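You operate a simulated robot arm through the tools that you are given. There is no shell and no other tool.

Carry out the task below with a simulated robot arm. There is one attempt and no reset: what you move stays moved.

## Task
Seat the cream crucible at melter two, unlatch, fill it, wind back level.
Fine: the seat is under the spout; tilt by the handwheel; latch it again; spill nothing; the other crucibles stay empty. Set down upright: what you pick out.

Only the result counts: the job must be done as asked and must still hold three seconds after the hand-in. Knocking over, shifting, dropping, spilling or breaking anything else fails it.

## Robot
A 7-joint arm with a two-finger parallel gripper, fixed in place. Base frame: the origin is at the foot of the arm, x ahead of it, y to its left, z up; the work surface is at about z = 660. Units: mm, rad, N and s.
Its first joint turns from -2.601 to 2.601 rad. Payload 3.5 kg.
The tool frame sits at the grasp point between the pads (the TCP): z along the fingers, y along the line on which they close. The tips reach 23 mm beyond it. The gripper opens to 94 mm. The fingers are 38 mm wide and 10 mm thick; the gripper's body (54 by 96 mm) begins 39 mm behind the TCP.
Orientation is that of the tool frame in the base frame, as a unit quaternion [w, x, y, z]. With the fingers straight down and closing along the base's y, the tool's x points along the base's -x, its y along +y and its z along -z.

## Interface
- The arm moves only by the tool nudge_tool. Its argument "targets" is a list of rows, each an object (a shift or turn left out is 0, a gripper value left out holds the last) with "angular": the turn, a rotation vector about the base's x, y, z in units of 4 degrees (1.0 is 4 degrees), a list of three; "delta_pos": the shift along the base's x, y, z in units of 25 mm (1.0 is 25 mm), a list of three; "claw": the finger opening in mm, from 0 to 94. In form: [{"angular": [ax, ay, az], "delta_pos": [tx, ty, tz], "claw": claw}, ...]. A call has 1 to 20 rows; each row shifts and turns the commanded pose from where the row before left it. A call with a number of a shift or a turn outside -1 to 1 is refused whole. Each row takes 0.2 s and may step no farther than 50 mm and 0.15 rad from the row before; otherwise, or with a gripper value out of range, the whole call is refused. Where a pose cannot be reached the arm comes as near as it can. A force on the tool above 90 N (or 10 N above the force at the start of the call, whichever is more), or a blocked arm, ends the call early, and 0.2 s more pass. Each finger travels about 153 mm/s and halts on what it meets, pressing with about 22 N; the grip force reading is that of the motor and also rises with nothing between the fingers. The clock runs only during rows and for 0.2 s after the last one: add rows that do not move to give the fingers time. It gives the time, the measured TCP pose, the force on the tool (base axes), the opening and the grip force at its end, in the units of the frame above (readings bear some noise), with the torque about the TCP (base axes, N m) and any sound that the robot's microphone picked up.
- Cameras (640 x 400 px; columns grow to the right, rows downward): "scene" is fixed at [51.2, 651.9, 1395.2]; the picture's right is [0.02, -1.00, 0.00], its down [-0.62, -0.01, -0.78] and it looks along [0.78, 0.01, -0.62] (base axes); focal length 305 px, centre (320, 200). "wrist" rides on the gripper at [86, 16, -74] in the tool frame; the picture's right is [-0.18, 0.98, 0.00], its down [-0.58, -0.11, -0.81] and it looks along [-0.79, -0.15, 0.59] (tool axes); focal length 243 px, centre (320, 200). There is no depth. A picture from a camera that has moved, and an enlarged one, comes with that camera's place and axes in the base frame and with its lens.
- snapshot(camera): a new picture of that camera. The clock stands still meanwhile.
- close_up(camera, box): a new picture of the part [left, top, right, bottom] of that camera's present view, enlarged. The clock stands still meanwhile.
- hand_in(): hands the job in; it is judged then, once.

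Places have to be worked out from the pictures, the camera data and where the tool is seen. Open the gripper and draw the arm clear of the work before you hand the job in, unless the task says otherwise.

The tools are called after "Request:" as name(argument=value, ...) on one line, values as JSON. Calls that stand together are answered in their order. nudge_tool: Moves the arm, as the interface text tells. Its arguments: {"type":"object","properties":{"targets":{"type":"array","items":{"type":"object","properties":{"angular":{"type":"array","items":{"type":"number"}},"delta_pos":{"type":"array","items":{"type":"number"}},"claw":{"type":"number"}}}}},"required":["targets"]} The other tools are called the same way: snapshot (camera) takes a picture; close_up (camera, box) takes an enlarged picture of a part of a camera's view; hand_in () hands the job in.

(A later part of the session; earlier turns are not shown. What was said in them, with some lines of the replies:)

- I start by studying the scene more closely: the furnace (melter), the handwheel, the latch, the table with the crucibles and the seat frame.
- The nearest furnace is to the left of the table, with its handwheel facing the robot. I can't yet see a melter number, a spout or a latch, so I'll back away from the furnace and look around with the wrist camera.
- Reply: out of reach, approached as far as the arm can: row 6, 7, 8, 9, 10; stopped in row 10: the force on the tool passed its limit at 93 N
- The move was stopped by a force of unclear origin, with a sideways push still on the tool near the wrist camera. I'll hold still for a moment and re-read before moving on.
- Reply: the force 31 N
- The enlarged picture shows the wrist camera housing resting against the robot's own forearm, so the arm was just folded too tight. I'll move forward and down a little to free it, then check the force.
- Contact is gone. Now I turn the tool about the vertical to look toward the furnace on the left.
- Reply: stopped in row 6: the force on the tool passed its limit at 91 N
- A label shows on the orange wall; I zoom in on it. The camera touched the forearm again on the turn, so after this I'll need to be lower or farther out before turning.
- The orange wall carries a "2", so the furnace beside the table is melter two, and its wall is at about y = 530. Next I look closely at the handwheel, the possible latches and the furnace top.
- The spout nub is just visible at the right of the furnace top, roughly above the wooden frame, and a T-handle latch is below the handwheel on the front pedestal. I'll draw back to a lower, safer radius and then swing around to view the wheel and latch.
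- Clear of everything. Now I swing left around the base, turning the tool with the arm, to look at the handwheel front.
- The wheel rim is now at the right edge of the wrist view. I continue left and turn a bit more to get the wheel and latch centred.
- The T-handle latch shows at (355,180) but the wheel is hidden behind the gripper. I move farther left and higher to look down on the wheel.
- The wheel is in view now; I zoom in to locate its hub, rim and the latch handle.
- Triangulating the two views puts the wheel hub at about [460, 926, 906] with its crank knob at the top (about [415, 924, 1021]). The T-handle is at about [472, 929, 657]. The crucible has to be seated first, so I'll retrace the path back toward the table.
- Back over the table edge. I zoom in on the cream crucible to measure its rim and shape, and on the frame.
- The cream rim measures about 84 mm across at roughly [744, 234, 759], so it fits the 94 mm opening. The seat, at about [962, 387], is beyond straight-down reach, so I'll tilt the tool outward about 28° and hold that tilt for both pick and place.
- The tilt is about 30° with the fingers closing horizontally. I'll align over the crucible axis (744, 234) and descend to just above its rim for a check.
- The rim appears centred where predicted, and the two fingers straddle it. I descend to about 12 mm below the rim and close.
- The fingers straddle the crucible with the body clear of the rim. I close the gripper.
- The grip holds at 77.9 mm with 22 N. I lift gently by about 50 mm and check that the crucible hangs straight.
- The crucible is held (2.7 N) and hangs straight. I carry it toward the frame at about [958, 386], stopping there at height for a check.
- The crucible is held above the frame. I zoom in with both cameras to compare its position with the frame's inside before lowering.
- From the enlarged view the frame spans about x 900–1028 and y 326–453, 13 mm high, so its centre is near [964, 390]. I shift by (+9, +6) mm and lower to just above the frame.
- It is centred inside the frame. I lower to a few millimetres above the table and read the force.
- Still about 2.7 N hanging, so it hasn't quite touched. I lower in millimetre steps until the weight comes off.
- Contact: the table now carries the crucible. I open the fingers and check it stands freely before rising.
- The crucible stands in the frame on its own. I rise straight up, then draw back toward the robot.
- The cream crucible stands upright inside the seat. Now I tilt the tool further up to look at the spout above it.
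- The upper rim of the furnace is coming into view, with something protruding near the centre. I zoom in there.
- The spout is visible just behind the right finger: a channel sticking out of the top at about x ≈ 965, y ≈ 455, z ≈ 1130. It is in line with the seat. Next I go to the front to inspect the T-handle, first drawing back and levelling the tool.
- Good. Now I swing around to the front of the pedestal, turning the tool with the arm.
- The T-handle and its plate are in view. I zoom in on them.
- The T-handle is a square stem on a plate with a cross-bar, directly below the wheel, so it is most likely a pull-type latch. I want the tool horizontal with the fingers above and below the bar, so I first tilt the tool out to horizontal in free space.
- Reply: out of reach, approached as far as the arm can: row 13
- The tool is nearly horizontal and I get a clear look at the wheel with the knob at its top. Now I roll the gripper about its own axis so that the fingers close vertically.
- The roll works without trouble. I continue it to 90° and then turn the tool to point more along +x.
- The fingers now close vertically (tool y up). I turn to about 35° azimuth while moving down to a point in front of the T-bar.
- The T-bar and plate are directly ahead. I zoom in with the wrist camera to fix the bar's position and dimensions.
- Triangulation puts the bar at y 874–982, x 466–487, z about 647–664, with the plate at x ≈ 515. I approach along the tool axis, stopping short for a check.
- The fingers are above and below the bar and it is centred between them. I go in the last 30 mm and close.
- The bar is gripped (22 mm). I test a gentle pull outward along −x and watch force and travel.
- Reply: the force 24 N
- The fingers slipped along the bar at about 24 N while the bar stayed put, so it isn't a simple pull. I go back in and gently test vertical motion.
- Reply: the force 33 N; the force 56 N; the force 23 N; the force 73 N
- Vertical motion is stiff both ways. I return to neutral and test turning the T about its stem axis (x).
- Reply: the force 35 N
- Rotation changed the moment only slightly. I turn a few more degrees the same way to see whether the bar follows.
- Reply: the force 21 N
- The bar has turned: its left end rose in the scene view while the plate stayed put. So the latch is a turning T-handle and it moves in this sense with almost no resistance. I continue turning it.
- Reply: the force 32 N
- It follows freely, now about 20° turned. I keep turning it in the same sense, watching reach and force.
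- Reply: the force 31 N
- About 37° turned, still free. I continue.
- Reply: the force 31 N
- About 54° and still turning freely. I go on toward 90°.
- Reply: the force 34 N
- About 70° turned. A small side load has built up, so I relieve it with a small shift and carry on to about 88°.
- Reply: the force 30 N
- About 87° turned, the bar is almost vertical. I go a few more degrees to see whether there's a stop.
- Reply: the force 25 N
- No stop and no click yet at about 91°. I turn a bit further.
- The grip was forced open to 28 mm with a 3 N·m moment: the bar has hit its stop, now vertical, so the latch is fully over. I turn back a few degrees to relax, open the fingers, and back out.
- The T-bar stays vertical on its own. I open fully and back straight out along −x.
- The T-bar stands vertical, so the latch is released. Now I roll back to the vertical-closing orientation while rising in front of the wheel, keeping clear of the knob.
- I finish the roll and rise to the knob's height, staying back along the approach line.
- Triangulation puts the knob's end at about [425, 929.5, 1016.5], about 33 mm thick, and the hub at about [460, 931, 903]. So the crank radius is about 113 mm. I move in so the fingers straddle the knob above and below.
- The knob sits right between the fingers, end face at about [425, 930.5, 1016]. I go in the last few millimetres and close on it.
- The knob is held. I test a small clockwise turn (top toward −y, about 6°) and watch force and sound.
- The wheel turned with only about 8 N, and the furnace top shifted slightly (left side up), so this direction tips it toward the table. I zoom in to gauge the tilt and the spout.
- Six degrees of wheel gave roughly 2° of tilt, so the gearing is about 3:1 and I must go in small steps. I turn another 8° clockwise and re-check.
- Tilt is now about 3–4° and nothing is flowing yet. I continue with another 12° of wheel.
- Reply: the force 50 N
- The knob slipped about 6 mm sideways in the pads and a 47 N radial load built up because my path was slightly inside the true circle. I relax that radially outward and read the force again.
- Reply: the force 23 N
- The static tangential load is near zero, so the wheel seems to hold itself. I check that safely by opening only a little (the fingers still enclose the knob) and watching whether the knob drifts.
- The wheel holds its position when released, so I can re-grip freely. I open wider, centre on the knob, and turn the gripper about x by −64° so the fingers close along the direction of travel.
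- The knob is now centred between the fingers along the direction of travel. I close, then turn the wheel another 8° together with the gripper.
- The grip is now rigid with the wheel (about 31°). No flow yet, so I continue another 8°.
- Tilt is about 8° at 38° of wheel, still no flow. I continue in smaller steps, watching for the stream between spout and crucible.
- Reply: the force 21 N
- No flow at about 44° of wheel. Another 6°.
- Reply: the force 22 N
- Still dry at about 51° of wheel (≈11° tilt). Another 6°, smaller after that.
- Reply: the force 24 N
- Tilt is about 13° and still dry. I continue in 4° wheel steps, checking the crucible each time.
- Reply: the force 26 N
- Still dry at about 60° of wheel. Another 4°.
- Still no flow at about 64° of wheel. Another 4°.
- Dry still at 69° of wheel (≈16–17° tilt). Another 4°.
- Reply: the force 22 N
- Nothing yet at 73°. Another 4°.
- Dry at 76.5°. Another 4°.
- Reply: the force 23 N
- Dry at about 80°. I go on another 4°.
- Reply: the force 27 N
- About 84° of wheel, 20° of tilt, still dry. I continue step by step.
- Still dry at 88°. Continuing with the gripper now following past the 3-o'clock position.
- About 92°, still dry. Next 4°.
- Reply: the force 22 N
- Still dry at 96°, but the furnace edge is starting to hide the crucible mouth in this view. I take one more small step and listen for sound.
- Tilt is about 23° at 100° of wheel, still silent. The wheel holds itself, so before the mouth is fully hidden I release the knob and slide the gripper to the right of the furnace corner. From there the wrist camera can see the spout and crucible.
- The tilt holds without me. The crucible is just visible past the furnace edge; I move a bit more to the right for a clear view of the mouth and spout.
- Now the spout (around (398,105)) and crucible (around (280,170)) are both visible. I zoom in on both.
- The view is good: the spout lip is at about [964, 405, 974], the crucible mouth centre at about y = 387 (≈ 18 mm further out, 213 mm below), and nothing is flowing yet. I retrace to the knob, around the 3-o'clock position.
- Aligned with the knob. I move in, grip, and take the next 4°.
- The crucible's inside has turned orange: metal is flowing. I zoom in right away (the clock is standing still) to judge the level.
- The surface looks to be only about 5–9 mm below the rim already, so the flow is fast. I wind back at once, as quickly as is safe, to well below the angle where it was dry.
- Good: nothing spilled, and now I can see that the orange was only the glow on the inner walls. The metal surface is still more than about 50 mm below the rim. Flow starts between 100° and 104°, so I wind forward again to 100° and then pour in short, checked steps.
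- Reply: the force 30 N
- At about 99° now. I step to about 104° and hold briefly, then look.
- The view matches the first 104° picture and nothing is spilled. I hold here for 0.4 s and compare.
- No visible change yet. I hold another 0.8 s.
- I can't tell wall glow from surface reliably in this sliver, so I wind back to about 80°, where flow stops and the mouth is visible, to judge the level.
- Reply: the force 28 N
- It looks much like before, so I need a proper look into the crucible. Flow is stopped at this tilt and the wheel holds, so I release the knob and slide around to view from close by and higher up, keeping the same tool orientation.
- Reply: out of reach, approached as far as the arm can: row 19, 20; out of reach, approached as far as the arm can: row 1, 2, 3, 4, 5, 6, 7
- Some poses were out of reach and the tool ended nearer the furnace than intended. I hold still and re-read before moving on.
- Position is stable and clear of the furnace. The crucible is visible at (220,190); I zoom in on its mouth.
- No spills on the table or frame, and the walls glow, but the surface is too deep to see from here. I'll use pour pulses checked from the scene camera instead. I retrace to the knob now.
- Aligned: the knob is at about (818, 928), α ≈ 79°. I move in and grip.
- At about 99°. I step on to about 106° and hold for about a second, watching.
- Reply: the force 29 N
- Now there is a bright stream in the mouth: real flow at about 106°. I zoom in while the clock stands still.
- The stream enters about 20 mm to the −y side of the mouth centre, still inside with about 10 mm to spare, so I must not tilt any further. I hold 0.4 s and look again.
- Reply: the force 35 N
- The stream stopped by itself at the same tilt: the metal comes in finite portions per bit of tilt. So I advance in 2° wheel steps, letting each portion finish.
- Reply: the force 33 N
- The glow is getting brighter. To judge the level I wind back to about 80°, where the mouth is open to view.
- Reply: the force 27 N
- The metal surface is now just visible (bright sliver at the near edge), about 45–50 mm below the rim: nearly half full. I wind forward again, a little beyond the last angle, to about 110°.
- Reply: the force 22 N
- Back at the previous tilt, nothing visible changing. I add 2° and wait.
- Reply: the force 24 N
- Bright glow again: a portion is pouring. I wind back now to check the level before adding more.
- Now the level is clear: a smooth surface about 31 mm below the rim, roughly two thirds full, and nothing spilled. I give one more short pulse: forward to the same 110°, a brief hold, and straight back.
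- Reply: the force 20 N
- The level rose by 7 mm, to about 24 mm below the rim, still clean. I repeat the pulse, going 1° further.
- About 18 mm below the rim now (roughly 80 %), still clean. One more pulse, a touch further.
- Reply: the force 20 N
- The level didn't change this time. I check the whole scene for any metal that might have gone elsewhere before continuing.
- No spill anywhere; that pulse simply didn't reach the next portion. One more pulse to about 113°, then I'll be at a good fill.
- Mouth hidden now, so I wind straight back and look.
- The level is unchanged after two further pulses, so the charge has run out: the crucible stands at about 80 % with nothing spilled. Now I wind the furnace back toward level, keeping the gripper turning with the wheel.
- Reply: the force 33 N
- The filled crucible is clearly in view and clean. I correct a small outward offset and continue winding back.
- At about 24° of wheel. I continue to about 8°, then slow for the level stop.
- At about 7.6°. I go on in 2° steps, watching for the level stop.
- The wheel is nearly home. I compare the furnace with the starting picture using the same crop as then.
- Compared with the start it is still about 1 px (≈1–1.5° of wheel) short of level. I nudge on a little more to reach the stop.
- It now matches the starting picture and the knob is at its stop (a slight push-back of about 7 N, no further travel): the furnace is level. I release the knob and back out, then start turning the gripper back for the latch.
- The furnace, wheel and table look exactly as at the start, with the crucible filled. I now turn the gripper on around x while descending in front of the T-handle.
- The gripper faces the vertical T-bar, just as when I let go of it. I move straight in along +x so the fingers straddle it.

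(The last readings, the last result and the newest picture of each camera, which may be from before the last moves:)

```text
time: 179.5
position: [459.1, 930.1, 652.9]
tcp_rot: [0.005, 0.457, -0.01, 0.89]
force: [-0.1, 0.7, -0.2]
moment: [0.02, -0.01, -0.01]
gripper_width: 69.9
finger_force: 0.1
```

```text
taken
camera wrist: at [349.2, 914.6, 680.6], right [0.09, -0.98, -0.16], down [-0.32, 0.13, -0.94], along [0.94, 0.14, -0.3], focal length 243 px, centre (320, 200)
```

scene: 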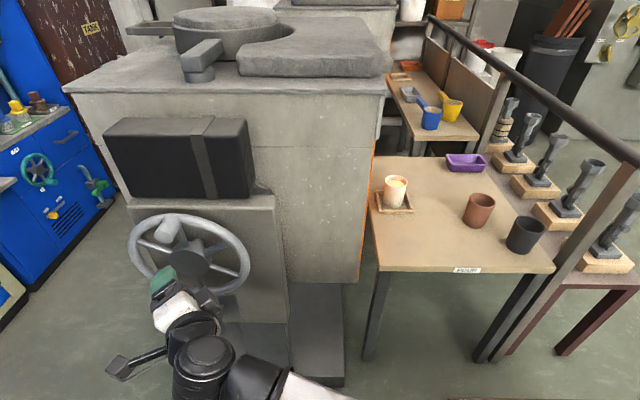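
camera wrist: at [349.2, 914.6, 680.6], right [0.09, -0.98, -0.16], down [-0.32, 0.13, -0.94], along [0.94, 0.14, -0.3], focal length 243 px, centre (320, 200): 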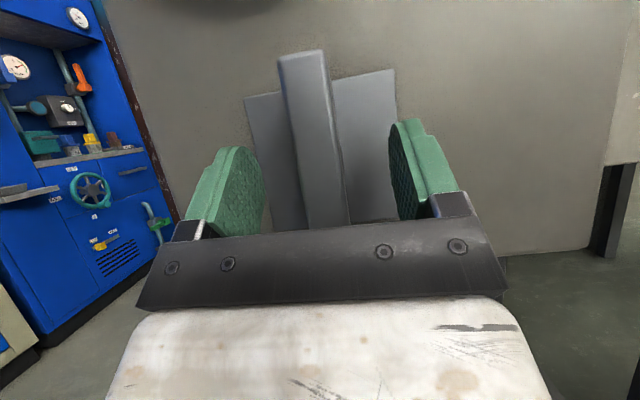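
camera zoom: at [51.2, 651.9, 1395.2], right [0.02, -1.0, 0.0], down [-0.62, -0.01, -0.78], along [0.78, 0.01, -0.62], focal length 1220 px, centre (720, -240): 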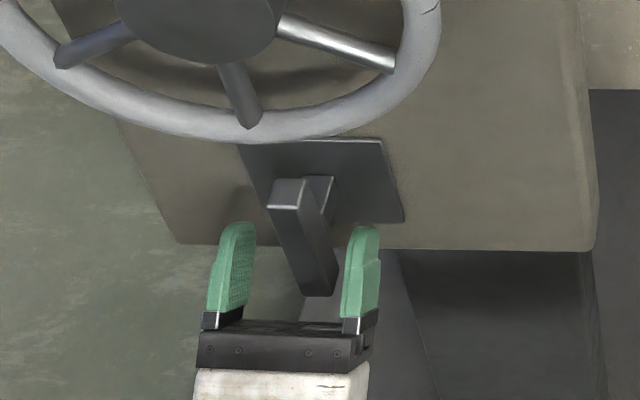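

Centred on the bar. I move in the last 13 mm, close, and then turn it back about x.

Request:
nudge_tool(targets=[{"delta_pos": [0.5, 0, 0]}, {}, {"claw": 0}, {"claw": 0}, {"claw": 0}, {}])

Request:
nudge_tool(targets=[{"angular": [-0.7, 0, 0]}, {"angular": [-0.7, 0, 0]}, {"angular": [-0.7, 0, 0]}, {"angular": [-0.7, 0, 0]}, {"angular": [-0.7, 0, 0]}, {"angular": [-0.7, 0, 0]}, {}])

Request:
close_up(camera="scene", box=[150, 260, 290, 360])

```text
time: 180.9
position: [471.3, 930.0, 652.9]
tcp_rot: [0.004, 0.457, -0.01, 0.889]
force: [-2.1, -6.8, -2.6]
moment: [-1.05, -0.49, 1.7]
gripper_width: 22.2
finger_force: 45.0
```

```text
time: 182.5
position: [473.1, 929.4, 652.3]
tcp_rot: [0.071, 0.451, 0.121, 0.882]
force: [6.8, -6.9, 0.6]
moment: [0.0, -0.16, 1.73]
gripper_width: 22.4
finger_force: 45.2
```

```text
4.00 times, centred on (220, 310) of scene
camera zoom: at [51.2, 651.9, 1395.2], right [0.02, -1.0, 0.0], down [-0.62, -0.01, -0.78], along [0.78, 0.01, -0.62], focal length 1220 px, centre (720, -240)
```

zoom: 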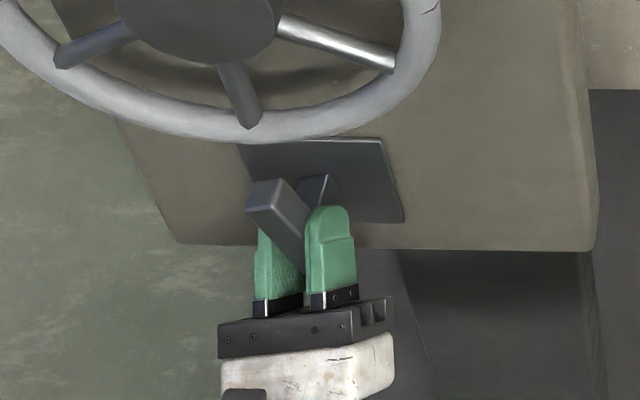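

The bar follows back freely (about 17° so far). I continue turning it toward horizontal.

Request:
nudge_tool(targets=[{"angular": [-0.7, 0, 0]}, {"angular": [-0.7, 0, 0]}, {"angular": [-0.7, 0, 0]}, {"angular": [-0.7, 0, 0]}, {"angular": [-0.7, 0, 0]}, {"angular": [-0.7, 0, 0]}, {"angular": [-0.7, 0, 0]}, {"angular": [-0.7, 0, 0]}, {"angular": [-0.7, 0, 0]}, {"angular": [-0.7, 0, 0]}, {"angular": [-0.7, 0, 0]}, {"angular": [-0.7, 0, 0]}, {}])

Request:
close_up(camera="scene", box=[150, 260, 290, 360])

```text
time: 185.3
position: [471.4, 927.3, 653.7]
tcp_rot: [0.199, 0.412, 0.369, 0.809]
force: [4.4, -37.8, 2.2]
moment: [0.06, 1.0, 1.07]
gripper_width: 22.2
finger_force: 44.3
```

```text
4.00 times, centred on (220, 310) of scene
camera zoom: at [51.2, 651.9, 1395.2], right [0.02, -1.0, 0.0], down [-0.62, -0.01, -0.78], along [0.78, 0.01, -0.62], focal length 1220 px, centre (720, -240)
```

zoom: 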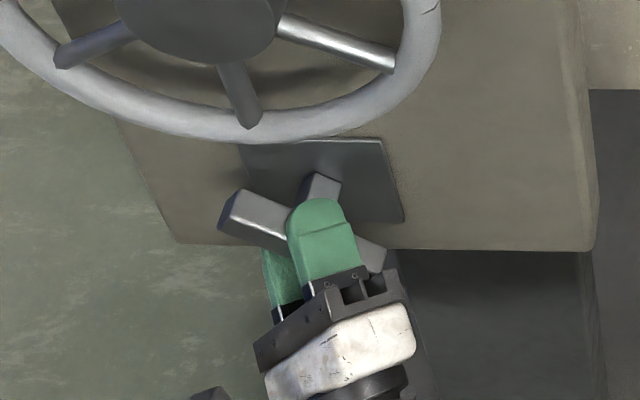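

About 50° turned back. I relieve a 38 N side load with a small −y shift and continue to horizontal.

Request:
nudge_tool(targets=[{"delta_pos": [0, -0.06, 0]}, {"delta_pos": [0, -0.06, 0]}, {"angular": [-0.7, 0, 0]}, {"angular": [-0.7, 0, 0]}, {"angular": [-0.7, 0, 0]}, {"angular": [-0.7, 0, 0]}, {"angular": [-0.7, 0, 0]}, {"angular": [-0.7, 0, 0]}, {"angular": [-0.7, 0, 0]}, {"angular": [-0.7, 0, 0]}, {"angular": [-0.7, 0, 0]}, {"angular": [-0.7, 0, 0]}, {}])

Request:
close_up(camera="scene", box=[150, 260, 290, 360])

```text
time: 188.1
position: [471.1, 926.5, 653.6]
tcp_rot: [0.292, 0.352, 0.554, 0.696]
force: [10.6, 19.4, 38.0]
moment: [0.09, 1.27, 0.37]
gripper_width: 22.5
finger_force: 44.8
```

```text
4.00 times, centred on (220, 310) of scene
camera zoom: at [51.2, 651.9, 1395.2], right [0.02, -1.0, 0.0], down [-0.62, -0.01, -0.78], along [0.78, 0.01, -0.62], focal length 1220 px, centre (720, -240)
```

zoom: 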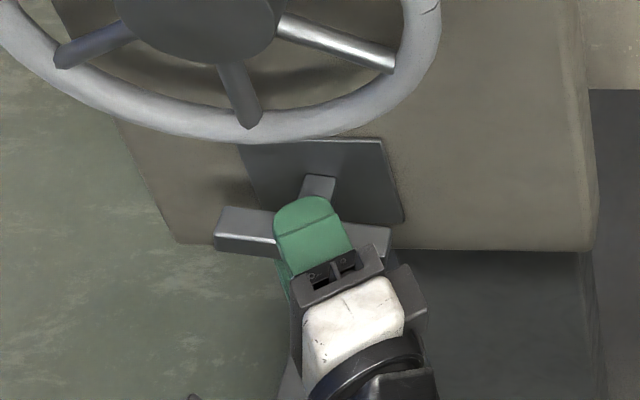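

About 13° left. I relieve the vertical load and turn the rest, watching for the stop.

Request:
nudge_tool(targets=[{"delta_pos": [0, 0.02, 0.1]}, {"angular": [-0.7, 0, 0]}, {"angular": [-0.7, 0, 0]}, {"angular": [-0.7, 0, 0]}, {"angular": [-0.7, 0, 0]}, {}])

Request:
close_up(camera="scene", box=[150, 260, 290, 360])

```text
time: 189.5
position: [471.4, 926.5, 653.8]
tcp_rot: [0.324, 0.322, 0.62, 0.638]
force: [-4.1, -1.2, -0.4]
moment: [0.01, 1.7, -0.57]
gripper_width: 22.1
finger_force: 45.2
```

```text
4.00 times, centred on (220, 310) of scene
camera zoom: at [51.2, 651.9, 1395.2], right [0.02, -1.0, 0.0], down [-0.62, -0.01, -0.78], along [0.78, 0.01, -0.62], focal length 1220 px, centre (720, -240)
```

zoom: 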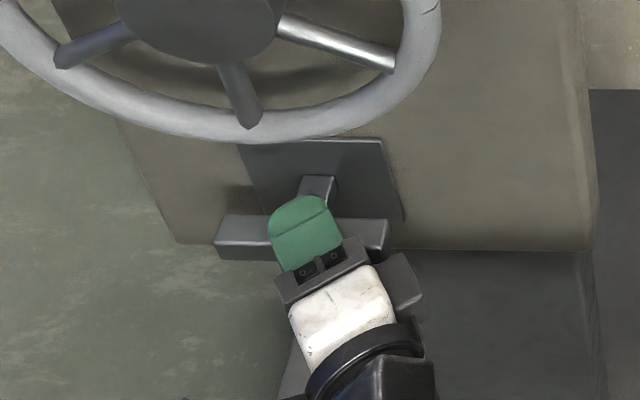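

Nearly horizontal and no stop felt yet. A few degrees more.

Request:
nudge_tool(targets=[{"angular": [-0.5, 0, 0]}, {"angular": [-0.5, 0, 0]}, {}])

Request:
nudge_tool(targets=[{"angular": [-0.5, 0, 0]}, {"angular": [-0.4, 0, 0]}, {}])

Request:
close_up(camera="scene", box=[170, 280, 270, 340])

```text
time: 190.3
position: [472.4, 926.6, 655.5]
tcp_rot: [0.336, 0.31, 0.642, 0.615]
force: [-12.6, -5.8, -5.5]
moment: [2.38, 0.09, -1.11]
gripper_width: 23.0
finger_force: 44.8
```

```text
time: 191.1
position: [471.4, 927.5, 654.9]
tcp_rot: [0.344, 0.301, 0.661, 0.595]
force: [-16.2, -2.4, -5.4]
moment: [3.02, -0.56, -0.57]
gripper_width: 26.4
finger_force: 45.3
```

```text
6.40 times, centred on (220, 310) of scene
camera zoom: at [51.2, 651.9, 1395.2], right [0.02, -1.0, 0.0], down [-0.62, -0.01, -0.78], along [0.78, 0.01, -0.62], focal length 1952 px, centre (960, -504)
```

zoom: 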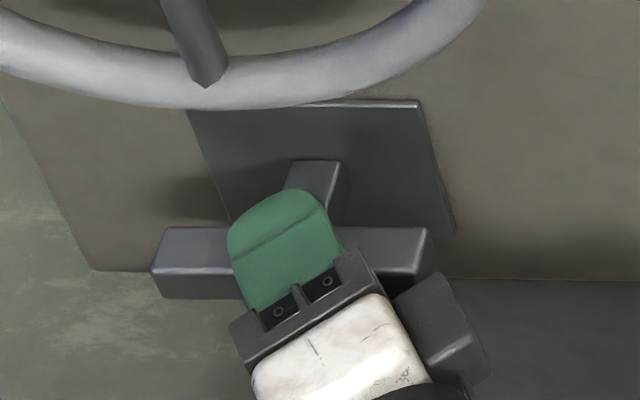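

The stop is reached (3 N·m, grip forced slightly open) and the bar is horizontal as at the start: latched. I relax the gripper's over-turn, then open.

Request:
nudge_tool(targets=[{"angular": [0.6, 0, 0]}, {"angular": [0.5, 0, 0]}, {"claw": 50}, {"claw": 80}, {"claw": 80}, {}])

Request:
close_up(camera="scene", box=[170, 280, 270, 340])

Request:
snapshot(camera="wrist")

```text
time: 192.5
position: [471.1, 927.5, 655.4]
tcp_rot: [0.333, 0.313, 0.638, 0.619]
force: [-0.5, 0.1, 0.6]
moment: [0.01, 0.02, -0.03]
gripper_width: 79.8
finger_force: 0.2
```

```text
6.40 times, centred on (220, 310) of scene
camera zoom: at [51.2, 651.9, 1395.2], right [0.02, -1.0, 0.0], down [-0.62, -0.01, -0.78], along [0.78, 0.01, -0.62], focal length 1952 px, centre (960, -504)
```

zoom: 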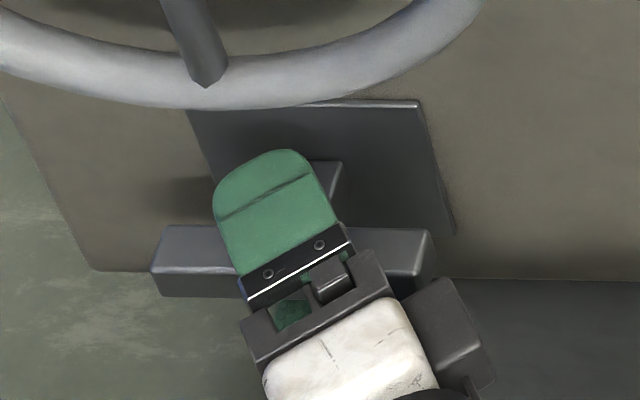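

```text
taken
camera wrist: at [360.7, 953.7, 670.0], right [0.09, -0.11, 0.99], down [-0.32, -0.95, -0.08], along [0.94, -0.3, -0.12], focal length 243 px, centre (320, 200)
```

wrist: 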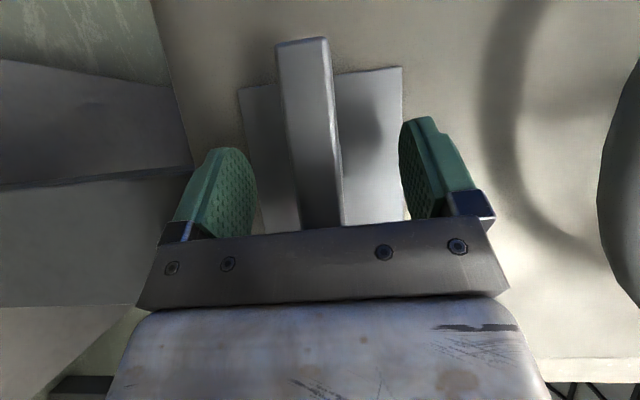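

The bar is parallel to its plate, exactly as it was at first. I withdraw along the approach line and then move clear.

Request:
nudge_tool(targets=[{"delta_pos": [-0.4, -0.29, 0]}, {"delta_pos": [-0.81, -0.58, 0]}, {"delta_pos": [-0.81, -0.58, 0]}, {"delta_pos": [-0.81, -0.58, 0]}, {"delta_pos": [-0.81, -0.58, 0]}, {"delta_pos": [-0.4, -0.8, 0.3]}, {"delta_pos": [-0.2, -0.9, 0.4]}, {"delta_pos": [0, -0.9, 0.5]}, {"delta_pos": [0, -0.9, 0.5]}, {"delta_pos": [0, -0.6, 0.5]}, {}])

Request:
snapshot(camera="scene")

Request:
close_up(camera="scene", box=[110, 195, 290, 335])

Request:
close_up(camera="scene", box=[360, 140, 560, 280])

Request:
close_up(camera="scene", box=[120, 0, 400, 100])

```text
time: 194.9
position: [365.7, 759.0, 710.9]
tcp_rot: [0.332, 0.312, 0.638, 0.62]
force: [-0.4, 0.6, 0.0]
moment: [0.04, -0.02, -0.01]
gripper_width: 80.0
finger_force: 0.1
```

```text
taken
```

scene: 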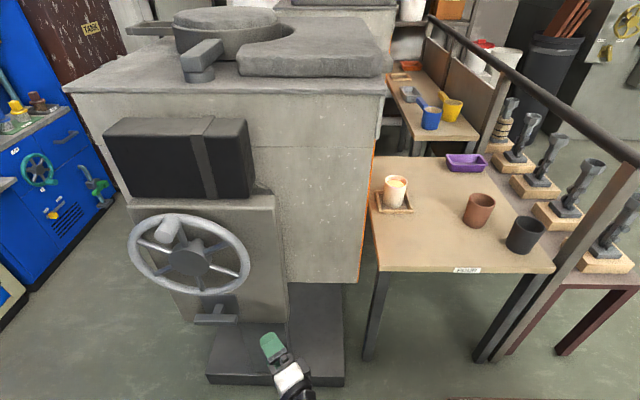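

```text
2.86 times, centred on (200, 265) of scene
camera zoom: at [51.2, 651.9, 1395.2], right [0.02, -1.0, 0.0], down [-0.62, -0.01, -0.78], along [0.78, 0.01, -0.62], focal length 872 px, centre (663, 14)
```

zoom: 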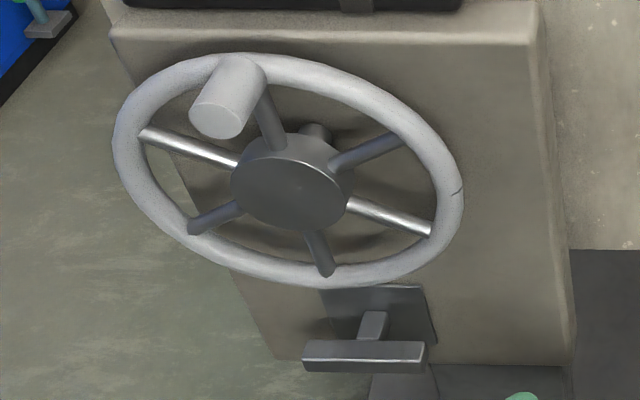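

```text
2.86 times, centred on (460, 210) of scene
camera zoom: at [51.2, 651.9, 1395.2], right [0.02, -1.0, 0.0], down [-0.62, -0.01, -0.78], along [0.78, 0.01, -0.62], focal length 872 px, centre (-80, 171)
```

zoom: 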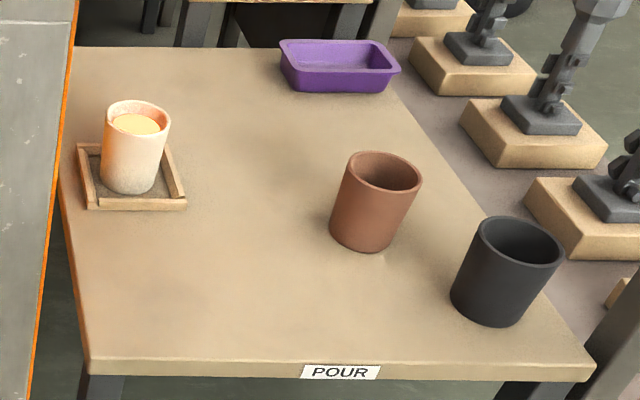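

```text
2.29 times, centred on (260, 50) of scene
camera zoom: at [51.2, 651.9, 1395.2], right [0.02, -1.0, 0.0], down [-0.62, -0.01, -0.78], along [0.78, 0.01, -0.62], focal length 697 px, centre (457, 543)
```

zoom: 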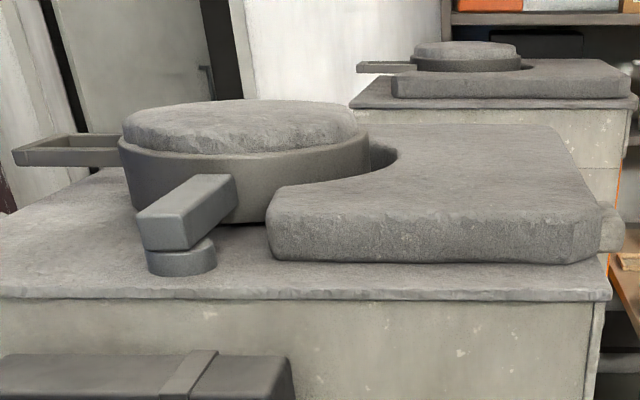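

Everything matches the start: wheel knob on top, T-bar horizontal, furnace level. The cream crucible is upright and filled in its seat, and the brown and dark ones are empty and unmoved. I open the gripper fully and draw the arm further clear.

Request:
nudge_tool(targets=[{"delta_pos": [-0.2, -0.9, 0.4], "claw": 94}, {"delta_pos": [-0.2, -0.9, 0.4]}, {"delta_pos": [-0.1, -0.9, 0.4]}, {"delta_pos": [0, -0.8, 0.3]}, {}, {}, {}, {}])

Request:
snapshot(camera="scene")

Request:
close_up(camera="scene", box=[360, 150, 440, 220])

```text
time: 196.7
position: [352.8, 672.8, 748.5]
tcp_rot: [0.334, 0.313, 0.638, 0.62]
force: [0.1, 0.5, 0.4]
moment: [0.0, -0.03, 0.0]
gripper_width: 93.8
finger_force: 0.1
```

```text
taken
```

scene: 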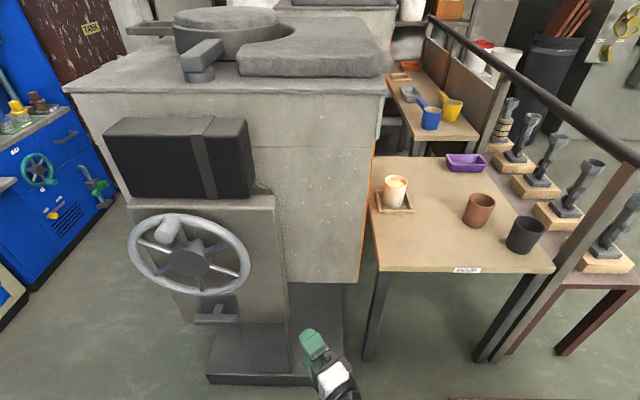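

```text
5.71 times, centred on (400, 185) of scene
camera zoom: at [51.2, 651.9, 1395.2], right [0.02, -1.0, 0.0], down [-0.62, -0.01, -0.78], along [0.78, 0.01, -0.62], focal length 1743 px, centre (-137, 286)
```

zoom: 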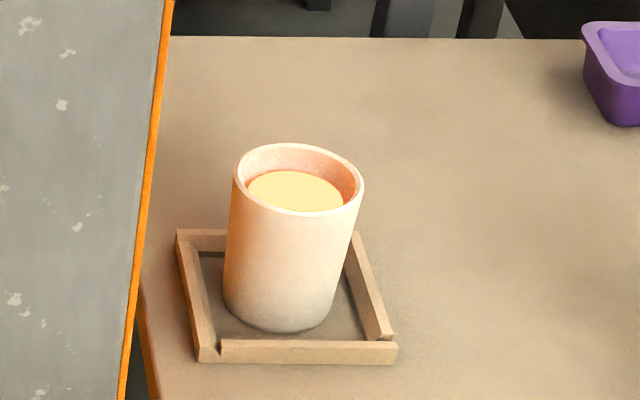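

The crucible stands filled and upright in the seat under the spout. There is no spill in view, the furnace is level and latched, and the arm is open and clear. I hand the job in.

Request:
hand_in()

```text
The job is handed in.
```

I've handed the job in: the cream crucible is filled and upright in the seat under melter two's spout. The furnace is wound back level and latched again.

- **Fill:** the metal stands about 18 mm below the rim, roughly 80% of the crucible's height by eye. The last two tilts added nothing, so I took the charge to be used up and stopped there. I couldn't look inside the melter to confirm that.
- **Latch and wheel:** the T-handle is back against its stop and horizontal, and the handwheel knob is at the top again. Both match the starting picture.
- **Spills and the rest:** I saw no metal on the table, the frame or the floor in view. The gap between table and furnace was hidden from the cameras. The brown and dark crucibles are empty and were not moved.
- **Arm:** the gripper is open and clear of the work.

Early on, the wrist camera housing touched the robot's own forearm twice while I was looking around. It touched nothing else.
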